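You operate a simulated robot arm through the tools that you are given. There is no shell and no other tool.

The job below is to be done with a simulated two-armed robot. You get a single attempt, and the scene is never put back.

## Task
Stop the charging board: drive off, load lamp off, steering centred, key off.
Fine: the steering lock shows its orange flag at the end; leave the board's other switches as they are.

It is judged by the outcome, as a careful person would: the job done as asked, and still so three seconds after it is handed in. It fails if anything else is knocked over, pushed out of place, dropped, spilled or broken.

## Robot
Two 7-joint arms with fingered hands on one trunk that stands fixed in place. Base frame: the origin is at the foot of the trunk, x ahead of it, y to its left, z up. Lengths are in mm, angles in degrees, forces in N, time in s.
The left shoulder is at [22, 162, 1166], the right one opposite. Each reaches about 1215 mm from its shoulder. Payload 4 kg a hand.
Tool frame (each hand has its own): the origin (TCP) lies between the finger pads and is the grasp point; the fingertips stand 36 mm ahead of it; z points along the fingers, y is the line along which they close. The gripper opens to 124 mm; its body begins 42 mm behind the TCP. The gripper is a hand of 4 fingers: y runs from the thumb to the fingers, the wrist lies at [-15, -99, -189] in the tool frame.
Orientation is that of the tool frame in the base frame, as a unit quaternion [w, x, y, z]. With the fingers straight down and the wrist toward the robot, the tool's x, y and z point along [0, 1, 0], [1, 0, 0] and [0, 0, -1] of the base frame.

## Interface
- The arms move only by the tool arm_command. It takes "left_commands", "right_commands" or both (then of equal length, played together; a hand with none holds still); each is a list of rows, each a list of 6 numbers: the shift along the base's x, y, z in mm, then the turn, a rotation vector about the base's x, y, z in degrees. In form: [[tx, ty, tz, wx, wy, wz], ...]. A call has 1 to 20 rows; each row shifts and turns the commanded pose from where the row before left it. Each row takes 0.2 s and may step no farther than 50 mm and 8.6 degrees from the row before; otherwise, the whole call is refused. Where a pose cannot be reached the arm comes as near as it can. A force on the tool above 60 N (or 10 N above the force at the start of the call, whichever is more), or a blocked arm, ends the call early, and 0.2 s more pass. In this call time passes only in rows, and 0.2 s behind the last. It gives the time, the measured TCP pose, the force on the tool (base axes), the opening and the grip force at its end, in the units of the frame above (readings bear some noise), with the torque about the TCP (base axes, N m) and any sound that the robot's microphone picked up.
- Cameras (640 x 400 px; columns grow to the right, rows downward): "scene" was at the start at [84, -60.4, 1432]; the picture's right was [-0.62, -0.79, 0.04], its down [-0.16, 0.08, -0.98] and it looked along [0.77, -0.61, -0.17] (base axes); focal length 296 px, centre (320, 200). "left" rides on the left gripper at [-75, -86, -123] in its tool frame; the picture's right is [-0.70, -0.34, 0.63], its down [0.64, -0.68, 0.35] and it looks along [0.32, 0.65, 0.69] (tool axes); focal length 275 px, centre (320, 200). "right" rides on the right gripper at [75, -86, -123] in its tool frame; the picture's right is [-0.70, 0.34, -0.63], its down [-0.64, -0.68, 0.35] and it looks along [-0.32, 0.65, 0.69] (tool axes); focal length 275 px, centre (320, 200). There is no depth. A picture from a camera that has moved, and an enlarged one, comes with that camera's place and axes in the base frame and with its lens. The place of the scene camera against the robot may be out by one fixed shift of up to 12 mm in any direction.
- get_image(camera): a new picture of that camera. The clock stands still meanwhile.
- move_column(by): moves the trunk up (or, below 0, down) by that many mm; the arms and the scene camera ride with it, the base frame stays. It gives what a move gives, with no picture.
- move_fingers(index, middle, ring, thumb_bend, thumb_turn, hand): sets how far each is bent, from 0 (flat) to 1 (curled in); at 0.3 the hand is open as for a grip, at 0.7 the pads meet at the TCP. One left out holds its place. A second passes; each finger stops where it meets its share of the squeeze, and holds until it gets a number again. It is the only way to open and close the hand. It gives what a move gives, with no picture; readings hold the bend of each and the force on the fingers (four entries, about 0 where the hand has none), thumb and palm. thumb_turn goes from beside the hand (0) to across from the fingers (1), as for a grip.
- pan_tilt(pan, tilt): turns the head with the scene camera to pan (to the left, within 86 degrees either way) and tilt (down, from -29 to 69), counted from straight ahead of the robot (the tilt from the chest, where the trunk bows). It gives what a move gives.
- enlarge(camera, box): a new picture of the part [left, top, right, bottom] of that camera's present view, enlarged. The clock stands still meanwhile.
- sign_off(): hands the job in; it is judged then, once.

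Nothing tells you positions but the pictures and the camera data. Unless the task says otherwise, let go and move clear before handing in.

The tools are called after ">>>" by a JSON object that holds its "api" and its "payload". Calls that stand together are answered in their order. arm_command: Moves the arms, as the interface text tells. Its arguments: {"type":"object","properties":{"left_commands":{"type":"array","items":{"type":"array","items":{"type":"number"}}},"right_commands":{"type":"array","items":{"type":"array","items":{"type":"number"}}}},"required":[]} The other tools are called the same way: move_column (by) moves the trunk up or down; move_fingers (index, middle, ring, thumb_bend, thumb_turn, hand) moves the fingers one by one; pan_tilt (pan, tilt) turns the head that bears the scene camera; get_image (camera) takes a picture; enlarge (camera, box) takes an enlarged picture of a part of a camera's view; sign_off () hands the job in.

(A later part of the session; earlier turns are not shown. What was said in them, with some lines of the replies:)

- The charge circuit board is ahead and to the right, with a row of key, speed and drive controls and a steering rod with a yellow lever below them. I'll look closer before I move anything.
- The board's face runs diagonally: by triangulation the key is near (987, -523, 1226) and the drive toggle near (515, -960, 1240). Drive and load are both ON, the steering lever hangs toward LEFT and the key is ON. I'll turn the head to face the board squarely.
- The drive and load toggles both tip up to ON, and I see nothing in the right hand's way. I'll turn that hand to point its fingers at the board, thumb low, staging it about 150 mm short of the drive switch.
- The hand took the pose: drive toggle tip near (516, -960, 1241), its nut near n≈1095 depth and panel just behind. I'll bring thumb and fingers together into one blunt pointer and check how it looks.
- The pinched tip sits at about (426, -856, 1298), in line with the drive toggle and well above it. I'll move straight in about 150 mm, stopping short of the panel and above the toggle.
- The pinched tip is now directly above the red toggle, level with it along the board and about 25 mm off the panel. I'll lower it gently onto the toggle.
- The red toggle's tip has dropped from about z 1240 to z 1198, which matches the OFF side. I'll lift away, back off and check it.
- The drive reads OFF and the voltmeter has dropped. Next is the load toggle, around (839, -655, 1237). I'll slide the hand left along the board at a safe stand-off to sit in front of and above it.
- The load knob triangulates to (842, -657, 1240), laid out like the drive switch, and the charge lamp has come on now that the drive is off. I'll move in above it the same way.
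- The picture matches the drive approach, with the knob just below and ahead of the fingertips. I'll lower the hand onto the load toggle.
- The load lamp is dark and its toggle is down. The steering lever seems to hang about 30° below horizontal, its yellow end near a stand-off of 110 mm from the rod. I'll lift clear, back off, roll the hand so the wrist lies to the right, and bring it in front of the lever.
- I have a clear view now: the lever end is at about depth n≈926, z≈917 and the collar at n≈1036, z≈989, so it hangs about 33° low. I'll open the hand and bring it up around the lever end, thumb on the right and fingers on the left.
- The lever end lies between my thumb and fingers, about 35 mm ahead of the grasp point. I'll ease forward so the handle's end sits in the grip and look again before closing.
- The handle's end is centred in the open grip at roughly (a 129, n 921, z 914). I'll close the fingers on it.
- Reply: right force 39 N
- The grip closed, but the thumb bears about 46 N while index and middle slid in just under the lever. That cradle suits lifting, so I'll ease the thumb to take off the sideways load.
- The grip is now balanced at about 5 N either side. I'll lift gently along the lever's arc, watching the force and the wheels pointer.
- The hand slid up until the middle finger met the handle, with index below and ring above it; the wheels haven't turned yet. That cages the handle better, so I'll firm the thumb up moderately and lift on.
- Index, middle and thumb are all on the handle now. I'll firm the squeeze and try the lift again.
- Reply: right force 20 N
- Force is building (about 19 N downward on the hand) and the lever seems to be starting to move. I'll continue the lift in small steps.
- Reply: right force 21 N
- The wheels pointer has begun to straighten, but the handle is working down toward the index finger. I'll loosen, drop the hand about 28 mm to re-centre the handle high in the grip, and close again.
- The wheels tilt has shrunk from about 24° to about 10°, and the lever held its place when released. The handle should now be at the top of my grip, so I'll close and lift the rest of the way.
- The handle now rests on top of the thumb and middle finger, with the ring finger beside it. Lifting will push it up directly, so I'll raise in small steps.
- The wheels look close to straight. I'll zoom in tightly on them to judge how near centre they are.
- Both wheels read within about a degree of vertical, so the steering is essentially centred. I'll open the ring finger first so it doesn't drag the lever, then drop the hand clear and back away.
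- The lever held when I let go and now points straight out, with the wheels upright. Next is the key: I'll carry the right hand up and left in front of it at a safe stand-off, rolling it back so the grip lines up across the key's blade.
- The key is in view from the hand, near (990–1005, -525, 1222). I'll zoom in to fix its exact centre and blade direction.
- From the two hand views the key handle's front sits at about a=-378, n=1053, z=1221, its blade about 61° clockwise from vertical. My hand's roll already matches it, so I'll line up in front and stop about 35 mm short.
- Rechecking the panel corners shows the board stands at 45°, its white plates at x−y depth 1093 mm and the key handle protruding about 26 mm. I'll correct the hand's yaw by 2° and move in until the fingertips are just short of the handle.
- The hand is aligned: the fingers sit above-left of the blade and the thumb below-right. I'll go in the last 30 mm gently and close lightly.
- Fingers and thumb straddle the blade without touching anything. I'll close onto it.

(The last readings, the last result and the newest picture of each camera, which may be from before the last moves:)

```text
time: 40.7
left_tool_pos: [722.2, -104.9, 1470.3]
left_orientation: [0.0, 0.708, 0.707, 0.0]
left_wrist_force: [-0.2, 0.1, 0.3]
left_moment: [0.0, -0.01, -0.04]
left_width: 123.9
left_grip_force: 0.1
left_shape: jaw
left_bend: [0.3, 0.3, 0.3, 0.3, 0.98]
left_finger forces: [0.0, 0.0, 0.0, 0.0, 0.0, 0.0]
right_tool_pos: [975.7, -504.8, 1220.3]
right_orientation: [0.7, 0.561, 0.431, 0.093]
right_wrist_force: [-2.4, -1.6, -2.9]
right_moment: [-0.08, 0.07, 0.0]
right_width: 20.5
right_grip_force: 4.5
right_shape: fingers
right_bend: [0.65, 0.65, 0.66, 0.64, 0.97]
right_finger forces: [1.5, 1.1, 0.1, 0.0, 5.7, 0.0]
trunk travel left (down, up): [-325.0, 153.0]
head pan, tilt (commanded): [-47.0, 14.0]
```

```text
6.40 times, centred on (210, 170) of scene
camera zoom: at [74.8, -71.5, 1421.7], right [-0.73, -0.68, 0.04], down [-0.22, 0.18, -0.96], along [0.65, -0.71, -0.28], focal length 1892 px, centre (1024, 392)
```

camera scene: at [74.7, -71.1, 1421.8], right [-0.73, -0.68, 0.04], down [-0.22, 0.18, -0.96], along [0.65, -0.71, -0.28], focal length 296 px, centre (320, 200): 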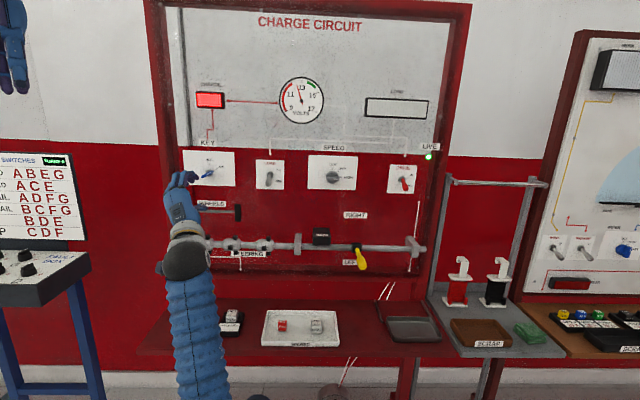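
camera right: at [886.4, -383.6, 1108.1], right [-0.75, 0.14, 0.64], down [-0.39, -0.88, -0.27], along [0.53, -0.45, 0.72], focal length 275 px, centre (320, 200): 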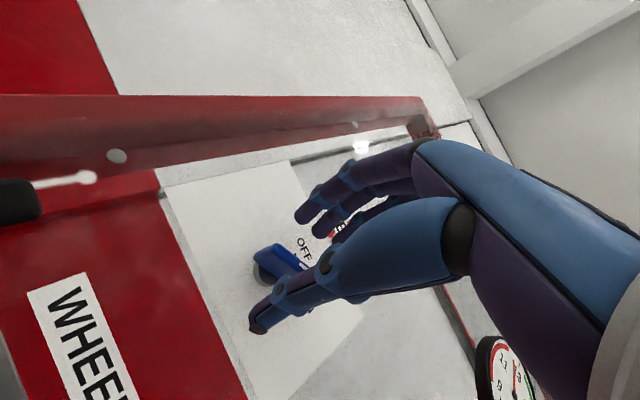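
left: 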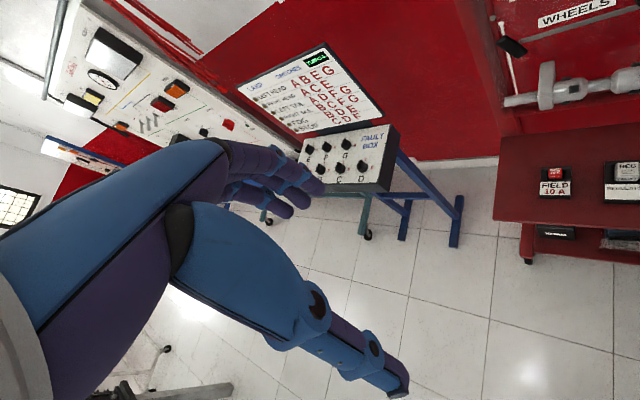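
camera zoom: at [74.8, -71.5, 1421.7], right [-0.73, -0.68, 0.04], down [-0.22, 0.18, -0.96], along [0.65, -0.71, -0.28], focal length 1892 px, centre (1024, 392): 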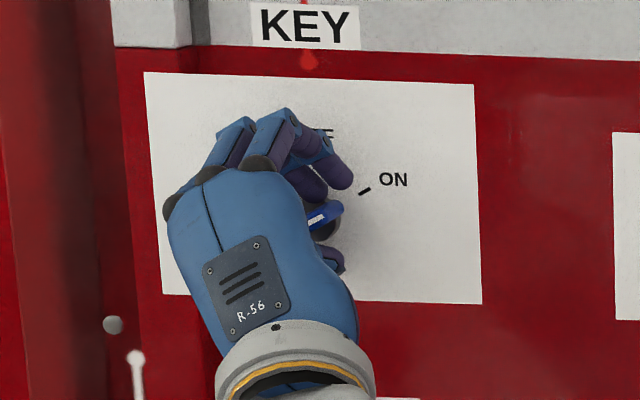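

Index, middle and thumb have light contact on the blade. I'll tighten a little and begin turning counter-clockwise toward OFF, checking after about 22°.

>>> {"api": "move_fingers", "payload": {"hand": "right", "index": 0.72, "middle": 0.72, "ring": 0.72, "thumb_bend": 0.67}}

>>> {"api": "arm_command", "payload": {"right_commands": [[0, 0, 0, -5.3, 5.3, 0], [0, 0, 0, -5.3, 5.3, 0], [0, 0, 0, -5.3, 5.3, 0]]}}

>>> {"api": "enlarge", "payload": {"camera": "right", "box": [230, 160, 390, 320]}}

>>> {"api": "enlarge", "payload": {"camera": "scene", "box": [160, 140, 260, 200]}}

```text
time: 41.7
left_tool_pos: [720.7, -103.9, 1470.8]
left_orientation: [0.0, 0.707, 0.707, -0.001]
left_wrist_force: [0.2, -0.5, -0.2]
left_moment: [0.02, 0.02, 0.01]
left_width: 123.9
left_grip_force: 0.0
left_shape: jaw
left_bend: [0.3, 0.3, 0.3, 0.3, 0.98]
left_finger forces: [0.0, 0.0, 0.0, 0.1, 0.1, 0.0]
right_tool_pos: [975.5, -504.5, 1220.6]
right_orientation: [0.701, 0.56, 0.432, 0.093]
right_wrist_force: [3.2, -2.2, 5.8]
right_moment: [-0.37, -0.28, 0.16]
right_width: 18.0
right_grip_force: 13.1
right_shape: fingers
right_bend: [0.66, 0.66, 0.72, 0.64, 0.97]
right_finger forces: [7.4, 8.1, 0.0, 0.0, 8.7, 0.1]
trunk travel left (down, up): [-325.0, 153.0]
head pan, tilt (commanded): [-47.0, 14.0]
```

```text
time: 42.5
left_tool_pos: [719.7, -104.3, 1470.5]
left_orientation: [0.002, 0.706, 0.708, 0.0]
left_wrist_force: [0.2, -0.3, 0.6]
left_moment: [0.04, 0.0, 0.0]
left_width: 123.8
left_grip_force: 0.0
left_shape: jaw
left_bend: [0.3, 0.3, 0.3, 0.3, 0.98]
left_finger forces: [0.0, 0.1, 0.0, 0.0, 0.1, 0.1]
right_tool_pos: [974.3, -503.7, 1223.1]
right_orientation: [0.705, 0.466, 0.532, -0.045]
right_wrist_force: [1.8, -2.9, 12.5]
right_moment: [-0.47, -0.49, 0.13]
right_width: 17.8
right_grip_force: 14.6
right_shape: fingers
right_bend: [0.65, 0.67, 0.72, 0.65, 0.96]
right_finger forces: [8.6, 13.4, 0.0, 0.0, 8.4, 0.0]
trunk travel left (down, up): [-325.0, 153.0]
head pan, tilt (commanded): [-47.0, 14.0]
```

```text
2.50 times, centred on (310, 240) of right
camera zoom: at [873.3, -433.6, 1110.0], right [-0.56, 0.34, 0.76], down [-0.41, -0.91, 0.1], along [0.72, -0.26, 0.64], focal length 688 px, centre (345, 100)
```

zoom: 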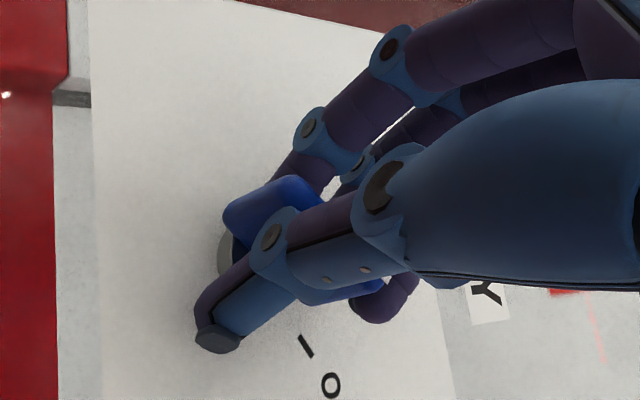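

```text
6.40 times, centred on (210, 170) of scene
camera zoom: at [73.3, -71.1, 1422.0], right [-0.73, -0.68, 0.04], down [-0.22, 0.18, -0.96], along [0.65, -0.71, -0.28], focal length 1892 px, centre (1024, 392)
```

zoom: 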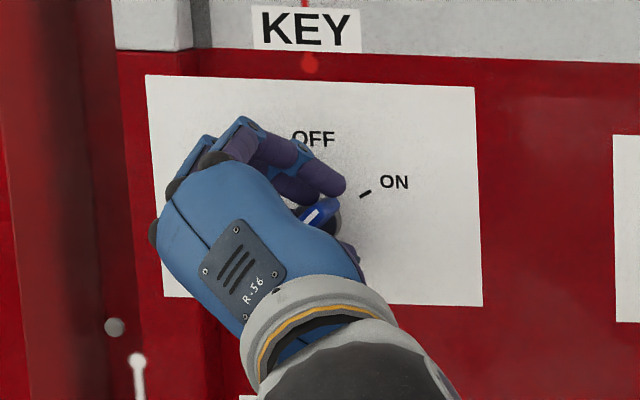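

The blade is turning with the hand and the forces stay modest. I'll continue toward OFF.

>>> {"api": "arm_command", "payload": {"right_commands": [[0, 0, 0, -5.3, 5.3, 0], [0, 0, 0, -5.3, 5.3, 0], [0, 0, 0, -5.3, 5.3, 0]]}}

>>> {"api": "enlarge", "payload": {"camera": "right", "box": [230, 160, 390, 320]}}

>>> {"api": "enlarge", "payload": {"camera": "scene", "box": [160, 140, 260, 200]}}

```text
time: 43.3
left_tool_pos: [721.6, -103.6, 1470.3]
left_orientation: [0.0, 0.706, 0.708, 0.0]
left_wrist_force: [-0.2, -0.3, 0.4]
left_moment: [0.01, -0.01, 0.01]
left_width: 123.8
left_grip_force: 0.1
left_shape: jaw
left_bend: [0.3, 0.3, 0.3, 0.3, 0.98]
left_finger forces: [0.0, 0.1, 0.1, 0.0, 0.1, 0.0]
right_tool_pos: [975.2, -502.8, 1222.8]
right_orientation: [0.682, 0.354, 0.614, -0.183]
right_wrist_force: [5.0, -1.3, 14.0]
right_moment: [-0.39, -0.41, 0.34]
right_width: 17.5
right_grip_force: 14.9
right_shape: fingers
right_bend: [0.65, 0.66, 0.72, 0.64, 0.97]
right_finger forces: [6.7, 15.5, 0.0, 0.0, 8.4, 0.1]
trunk travel left (down, up): [-325.0, 153.0]
head pan, tilt (commanded): [-47.0, 14.0]
```

```text
2.50 times, centred on (310, 240) of right
camera zoom: at [844.8, -461.8, 1126.9], right [-0.34, 0.55, 0.76], down [-0.34, -0.83, 0.45], along [0.88, -0.1, 0.47], focal length 688 px, centre (345, 100)
```

zoom: 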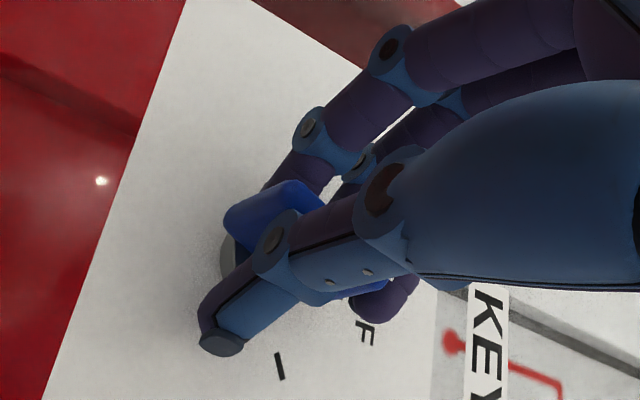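

```text
6.40 times, centred on (210, 170) of scene
camera zoom: at [73.8, -70.8, 1422.0], right [-0.73, -0.68, 0.04], down [-0.22, 0.18, -0.96], along [0.65, -0.71, -0.28], focal length 1892 px, centre (1024, 392)
```

zoom: 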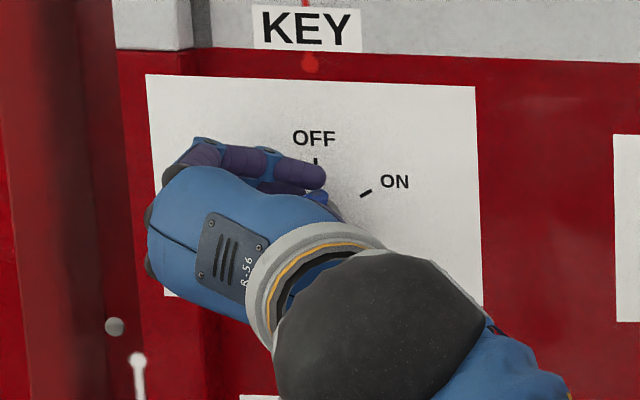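

About 45° turned and the blade is following. I'll finish the remaining 15°.

>>> {"api": "arm_command", "payload": {"right_commands": [[0, 0, 0, -5.3, 5.3, 0], [0, 0, 0, -5.3, 5.3, 0]]}}

>>> {"api": "enlarge", "payload": {"camera": "right", "box": [230, 160, 390, 320]}}

>>> {"api": "get_image", "payload": {"camera": "scene"}}

>>> {"api": "enlarge", "payload": {"camera": "scene", "box": [305, 215, 385, 275]}}

```text
time: 43.9
left_tool_pos: [722.2, -102.5, 1469.9]
left_orientation: [0.0, 0.707, 0.707, 0.0]
left_wrist_force: [-0.8, 0.4, 0.6]
left_moment: [0.03, 0.0, 0.03]
left_width: 123.7
left_grip_force: 0.0
left_shape: jaw
left_bend: [0.3, 0.3, 0.3, 0.3, 0.98]
left_finger forces: [0.0, 0.0, 0.0, 0.0, 0.0, 0.0]
right_tool_pos: [976.1, -501.4, 1219.6]
right_orientation: [0.653, 0.27, 0.654, -0.271]
right_wrist_force: [6.7, -0.4, 10.5]
right_moment: [-0.24, -0.26, 0.44]
right_width: 17.4
right_grip_force: 13.9
right_shape: fingers
right_bend: [0.66, 0.66, 0.72, 0.64, 0.98]
right_finger forces: [5.4, 12.0, 0.2, 0.0, 9.8, 0.0]
trunk travel left (down, up): [-325.0, 153.0]
head pan, tilt (commanded): [-47.0, 14.0]
```

```text
2.50 times, centred on (310, 240) of right
camera zoom: at [829.1, -476.7, 1145.7], right [-0.21, 0.69, 0.7], down [-0.23, -0.73, 0.64], along [0.95, -0.03, 0.31], focal length 688 px, centre (345, 100)
```

zoom: 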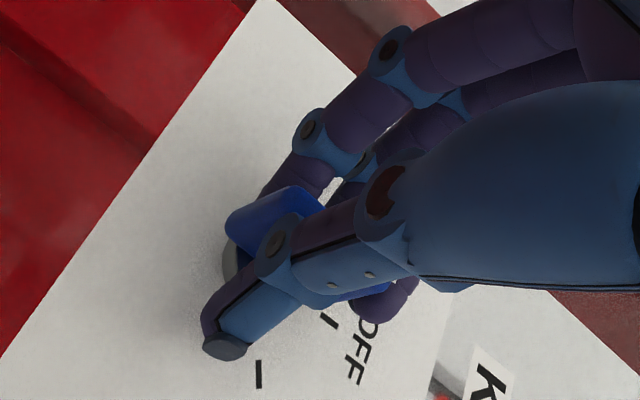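

```text
taken
camera scene: at [74.3, -70.6, 1421.8], right [-0.73, -0.68, 0.04], down [-0.22, 0.18, -0.96], along [0.65, -0.71, -0.28], focal length 296 px, centre (320, 200)
```

scene: 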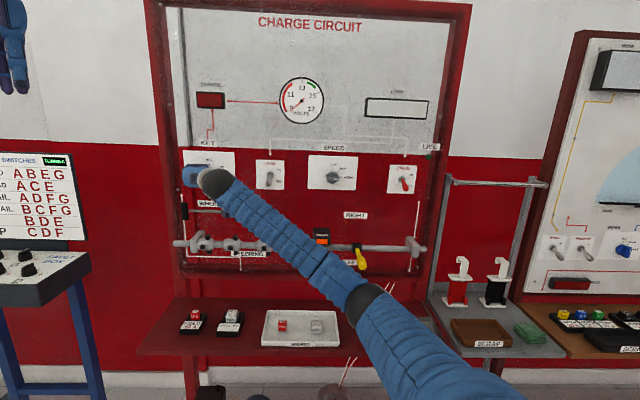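

```text
6.67 times, centred on (345, 245) of scene
camera zoom: at [74.3, -70.6, 1421.8], right [-0.73, -0.68, 0.04], down [-0.22, 0.18, -0.96], along [0.65, -0.71, -0.28], focal length 1971 px, centre (153, -100)
```

zoom: 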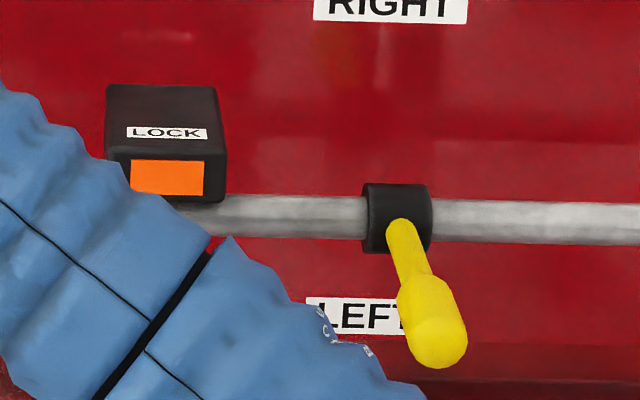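

The board has gone dead and the orange flag shows on the LOCK box, so the key is off with the steering locked. I'll loosen the fingers evenly, back straight out and check that the key stays put.

>>> {"api": "move_fingers", "payload": {"hand": "right", "index": 0.5, "middle": 0.5, "ring": 0.5, "thumb_bend": 0.5}}

>>> {"api": "enlarge", "payload": {"camera": "right", "box": [230, 160, 390, 320]}}

```text
time: 44.9
left_tool_pos: [722.3, -103.8, 1472.0]
left_orientation: [0.0, 0.708, 0.706, 0.0]
left_wrist_force: [-1.0, 0.3, -0.8]
left_moment: [-0.02, -0.02, 0.04]
left_width: 123.6
left_grip_force: 0.1
left_shape: jaw
left_bend: [0.3, 0.3, 0.3, 0.3, 0.98]
left_finger forces: [0.0, 0.1, 0.0, 0.0, 0.1, 0.0]
right_tool_pos: [975.3, -503.9, 1221.0]
right_orientation: [0.652, 0.272, 0.654, -0.27]
right_wrist_force: [0.8, 0.0, 0.3]
right_moment: [-0.02, -0.02, 0.02]
right_width: 61.7
right_grip_force: 0.0
right_shape: fingers
right_bend: [0.5, 0.5, 0.5, 0.5, 0.98]
right_finger forces: [0.0, 0.1, 0.0, 0.1, 0.0, 0.0]
trunk travel left (down, up): [-325.0, 153.0]
head pan, tilt (commanded): [-47.0, 14.0]
```

```text
2.50 times, centred on (310, 240) of right
camera zoom: at [829.2, -477.2, 1145.5], right [-0.21, 0.68, 0.7], down [-0.24, -0.73, 0.64], along [0.95, -0.03, 0.31], focal length 688 px, centre (345, 100)
```

zoom: 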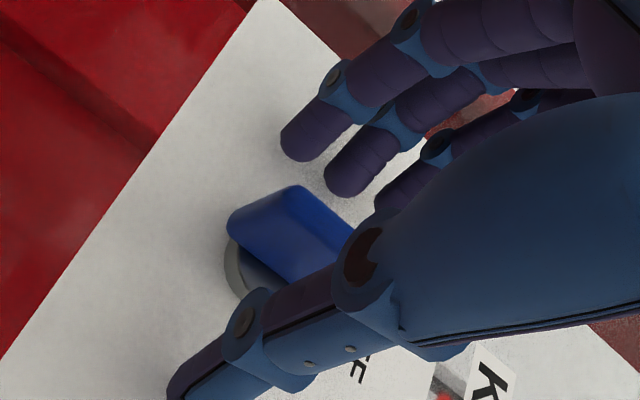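

The hand is clear of the blade and under no load. I'll back straight out.

>>> {"api": "arm_command", "payload": {"right_commands": [[-10, 10, 0, 0, 0, 0], [-15, 15, 0, 0, 0, 0], [-25, 25, 0, 0, 0, 0], [-30, 30, 0, 0, 0, 0], [-30, 30, 0, 0, 0, 0], [-30, 30, 0, 0, 0, 0]]}}

>>> {"api": "get_image", "payload": {"camera": "right"}}

>>> {"api": "get_image", "payload": {"camera": "scene"}}

```text
time: 46.3
left_tool_pos: [722.0, -103.0, 1471.2]
left_orientation: [0.001, 0.707, 0.707, 0.0]
left_wrist_force: [0.8, 0.5, -0.4]
left_moment: [-0.02, 0.02, -0.03]
left_width: 123.8
left_grip_force: 0.0
left_shape: jaw
left_bend: [0.3, 0.3, 0.3, 0.3, 0.98]
left_finger forces: [0.0, 0.1, 0.0, 0.0, 0.0, 0.1]
right_tool_pos: [833.6, -363.6, 1223.0]
right_orientation: [0.652, 0.27, 0.654, -0.271]
right_wrist_force: [-0.6, -0.3, -0.1]
right_moment: [-0.03, 0.0, 0.0]
right_width: 62.1
right_grip_force: 0.1
right_shape: fingers
right_bend: [0.5, 0.5, 0.5, 0.5, 0.98]
right_finger forces: [0.0, 0.0, 0.1, 0.1, 0.1, 0.0]
trunk travel left (down, up): [-325.0, 153.0]
head pan, tilt (commanded): [-47.0, 14.0]
```

```text
taken
camera right: at [688.2, -337.4, 1147.1], right [-0.21, 0.68, 0.7], down [-0.24, -0.73, 0.64], along [0.95, -0.03, 0.31], focal length 275 px, centre (320, 200)
```

right: 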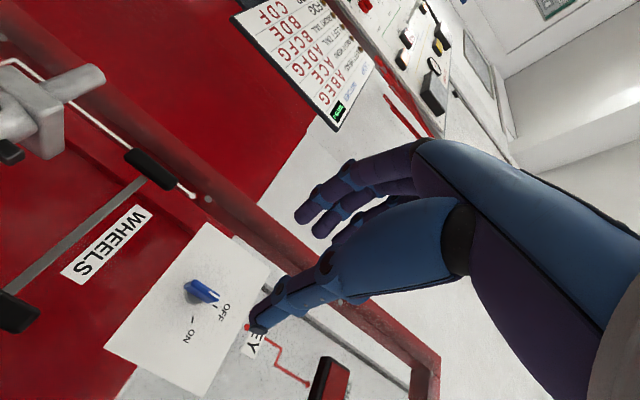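

```text
taken
camera scene: at [74.4, -70.6, 1421.8], right [-0.73, -0.68, 0.04], down [-0.22, 0.18, -0.96], along [0.65, -0.71, -0.28], focal length 296 px, centre (320, 200)
```

scene: 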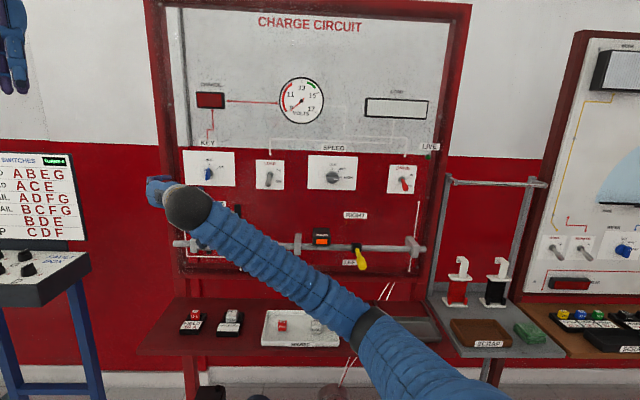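

The key points to OFF and the flag shows. I'll bring the right arm well clear, low and back from the board, for a clean final check.

>>> {"api": "arm_command", "payload": {"right_commands": [[-38.4, 10, -4, 0, 0, 0], [-38.4, 0, -8, 0, 0, 0], [-38.4, -6, -13, 0, 0, 0], [-38.4, -6, -14, 0, 0, 0], [-38.4, -6, -14, 0, 0, 0], [-38.4, -6, -14, 0, 0, 0], [-38.4, -6, -14, 0, 0, 0], [-38.4, -6, -14, 0, 0, 0], [-38.4, -6, -14, 0, 0, 0], [-38.4, -6, -14, 0, 0, 0]]}}

>>> {"api": "get_image", "payload": {"camera": "scene"}}

>>> {"api": "enlarge", "payload": {"camera": "scene", "box": [170, 135, 310, 225]}}

>>> {"api": "enlarge", "payload": {"camera": "scene", "box": [300, 135, 440, 225]}}

>>> {"api": "enlarge", "payload": {"camera": "scene", "box": [170, 190, 440, 350]}}

```text
time: 48.5
left_tool_pos: [721.4, -103.4, 1469.3]
left_orientation: [0.001, 0.706, 0.708, 0.001]
left_wrist_force: [0.3, 0.0, 0.4]
left_moment: [0.0, 0.0, 0.01]
left_width: 123.7
left_grip_force: 0.0
left_shape: jaw
left_bend: [0.3, 0.3, 0.3, 0.3, 0.98]
left_finger forces: [0.1, 0.0, 0.0, 0.0, 0.0, 0.0]
right_tool_pos: [579.2, -436.5, 1085.3]
right_orientation: [0.652, 0.271, 0.655, -0.269]
right_wrist_force: [-0.2, -1.0, 0.7]
right_moment: [0.01, 0.0, 0.01]
right_width: 61.7
right_grip_force: 0.2
right_shape: fingers
right_bend: [0.5, 0.5, 0.5, 0.5, 0.98]
right_finger forces: [0.1, 0.0, 0.1, 0.0, 0.0, 0.1]
right hand out of reach, approached as far as the arm can: row 7, 8, 9, 10
trunk travel left (down, up): [-325.0, 153.0]
head pan, tilt (commanded): [-47.0, 14.0]
```

```text
taken
camera scene: at [73.9, -71.7, 1421.8], right [-0.73, -0.68, 0.04], down [-0.22, 0.18, -0.96], along [0.65, -0.71, -0.28], focal length 296 px, centre (320, 200)
```

scene: 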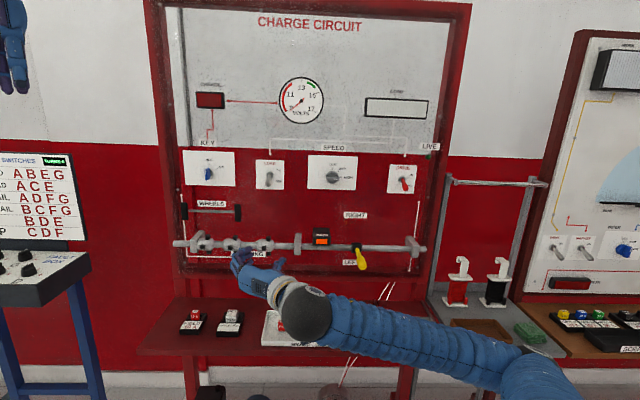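

```text
4.44 times, centred on (240, 180) of scene
camera zoom: at [73.9, -71.7, 1421.8], right [-0.73, -0.68, 0.04], down [-0.22, 0.18, -0.96], along [0.65, -0.71, -0.28], focal length 1314 px, centre (676, 289)
```

zoom: 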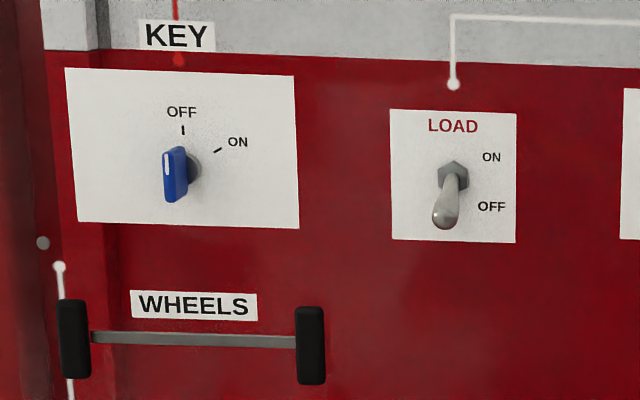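

```text
4.44 times, centred on (370, 180) of scene
camera zoom: at [73.9, -71.7, 1421.8], right [-0.73, -0.68, 0.04], down [-0.22, 0.18, -0.96], along [0.65, -0.71, -0.28], focal length 1314 px, centre (98, 289)
```

zoom: 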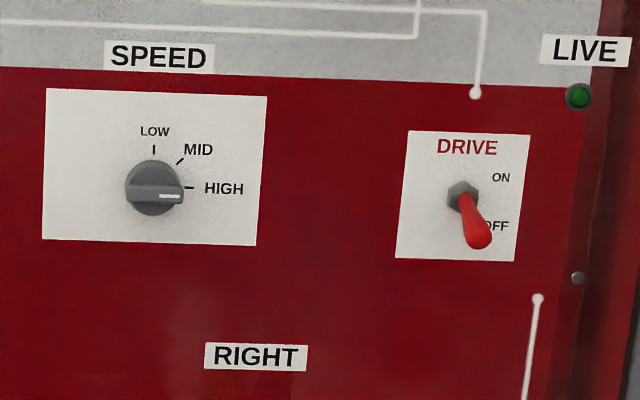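

```text
2.37 times, centred on (305, 270) of scene
camera zoom: at [73.9, -71.7, 1421.8], right [-0.73, -0.68, 0.04], down [-0.22, 0.18, -0.96], along [0.65, -0.71, -0.28], focal length 701 px, centre (356, 34)
```

zoom: 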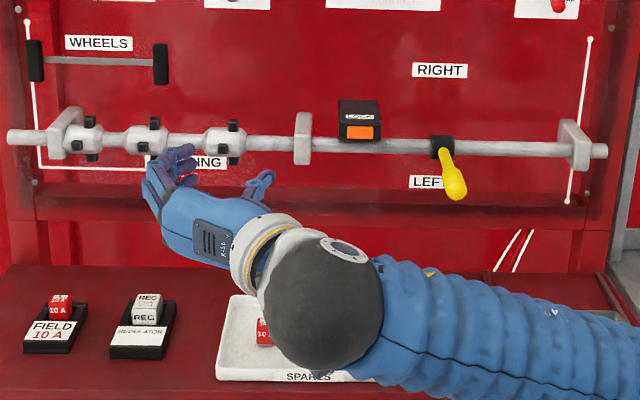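

Final check: drive OFF, load OFF with its lamp dark, lever straight out with the wheels upright and key at OFF. The orange flag shows on the lock, speed is still at HIGH, and the hand is empty and well clear. I'm handing in.

>>> {"api": "sign_off", "payload": {}}

```text
The job is handed in.
```

The charging board is stopped and the job is handed in. In the last pictures before handing in:

- **Drive:** the toggle is down at OFF.
- **Load lamp:** the toggle is down at OFF and the lamp is dark.
- **Steering:** the lever points straight out. The wheels read within about a degree of upright.
- **Key:** it points to OFF. The LIVE and charge lamps are out, and the voltmeter has dropped to the bottom of its scale.
- **Steering lock:** its orange flag is showing.

The speed dial is still at HIGH, and I moved no other switches on the board. I saw nothing knocked over or out of place. The right hand is empty and about 370 mm clear of the board.
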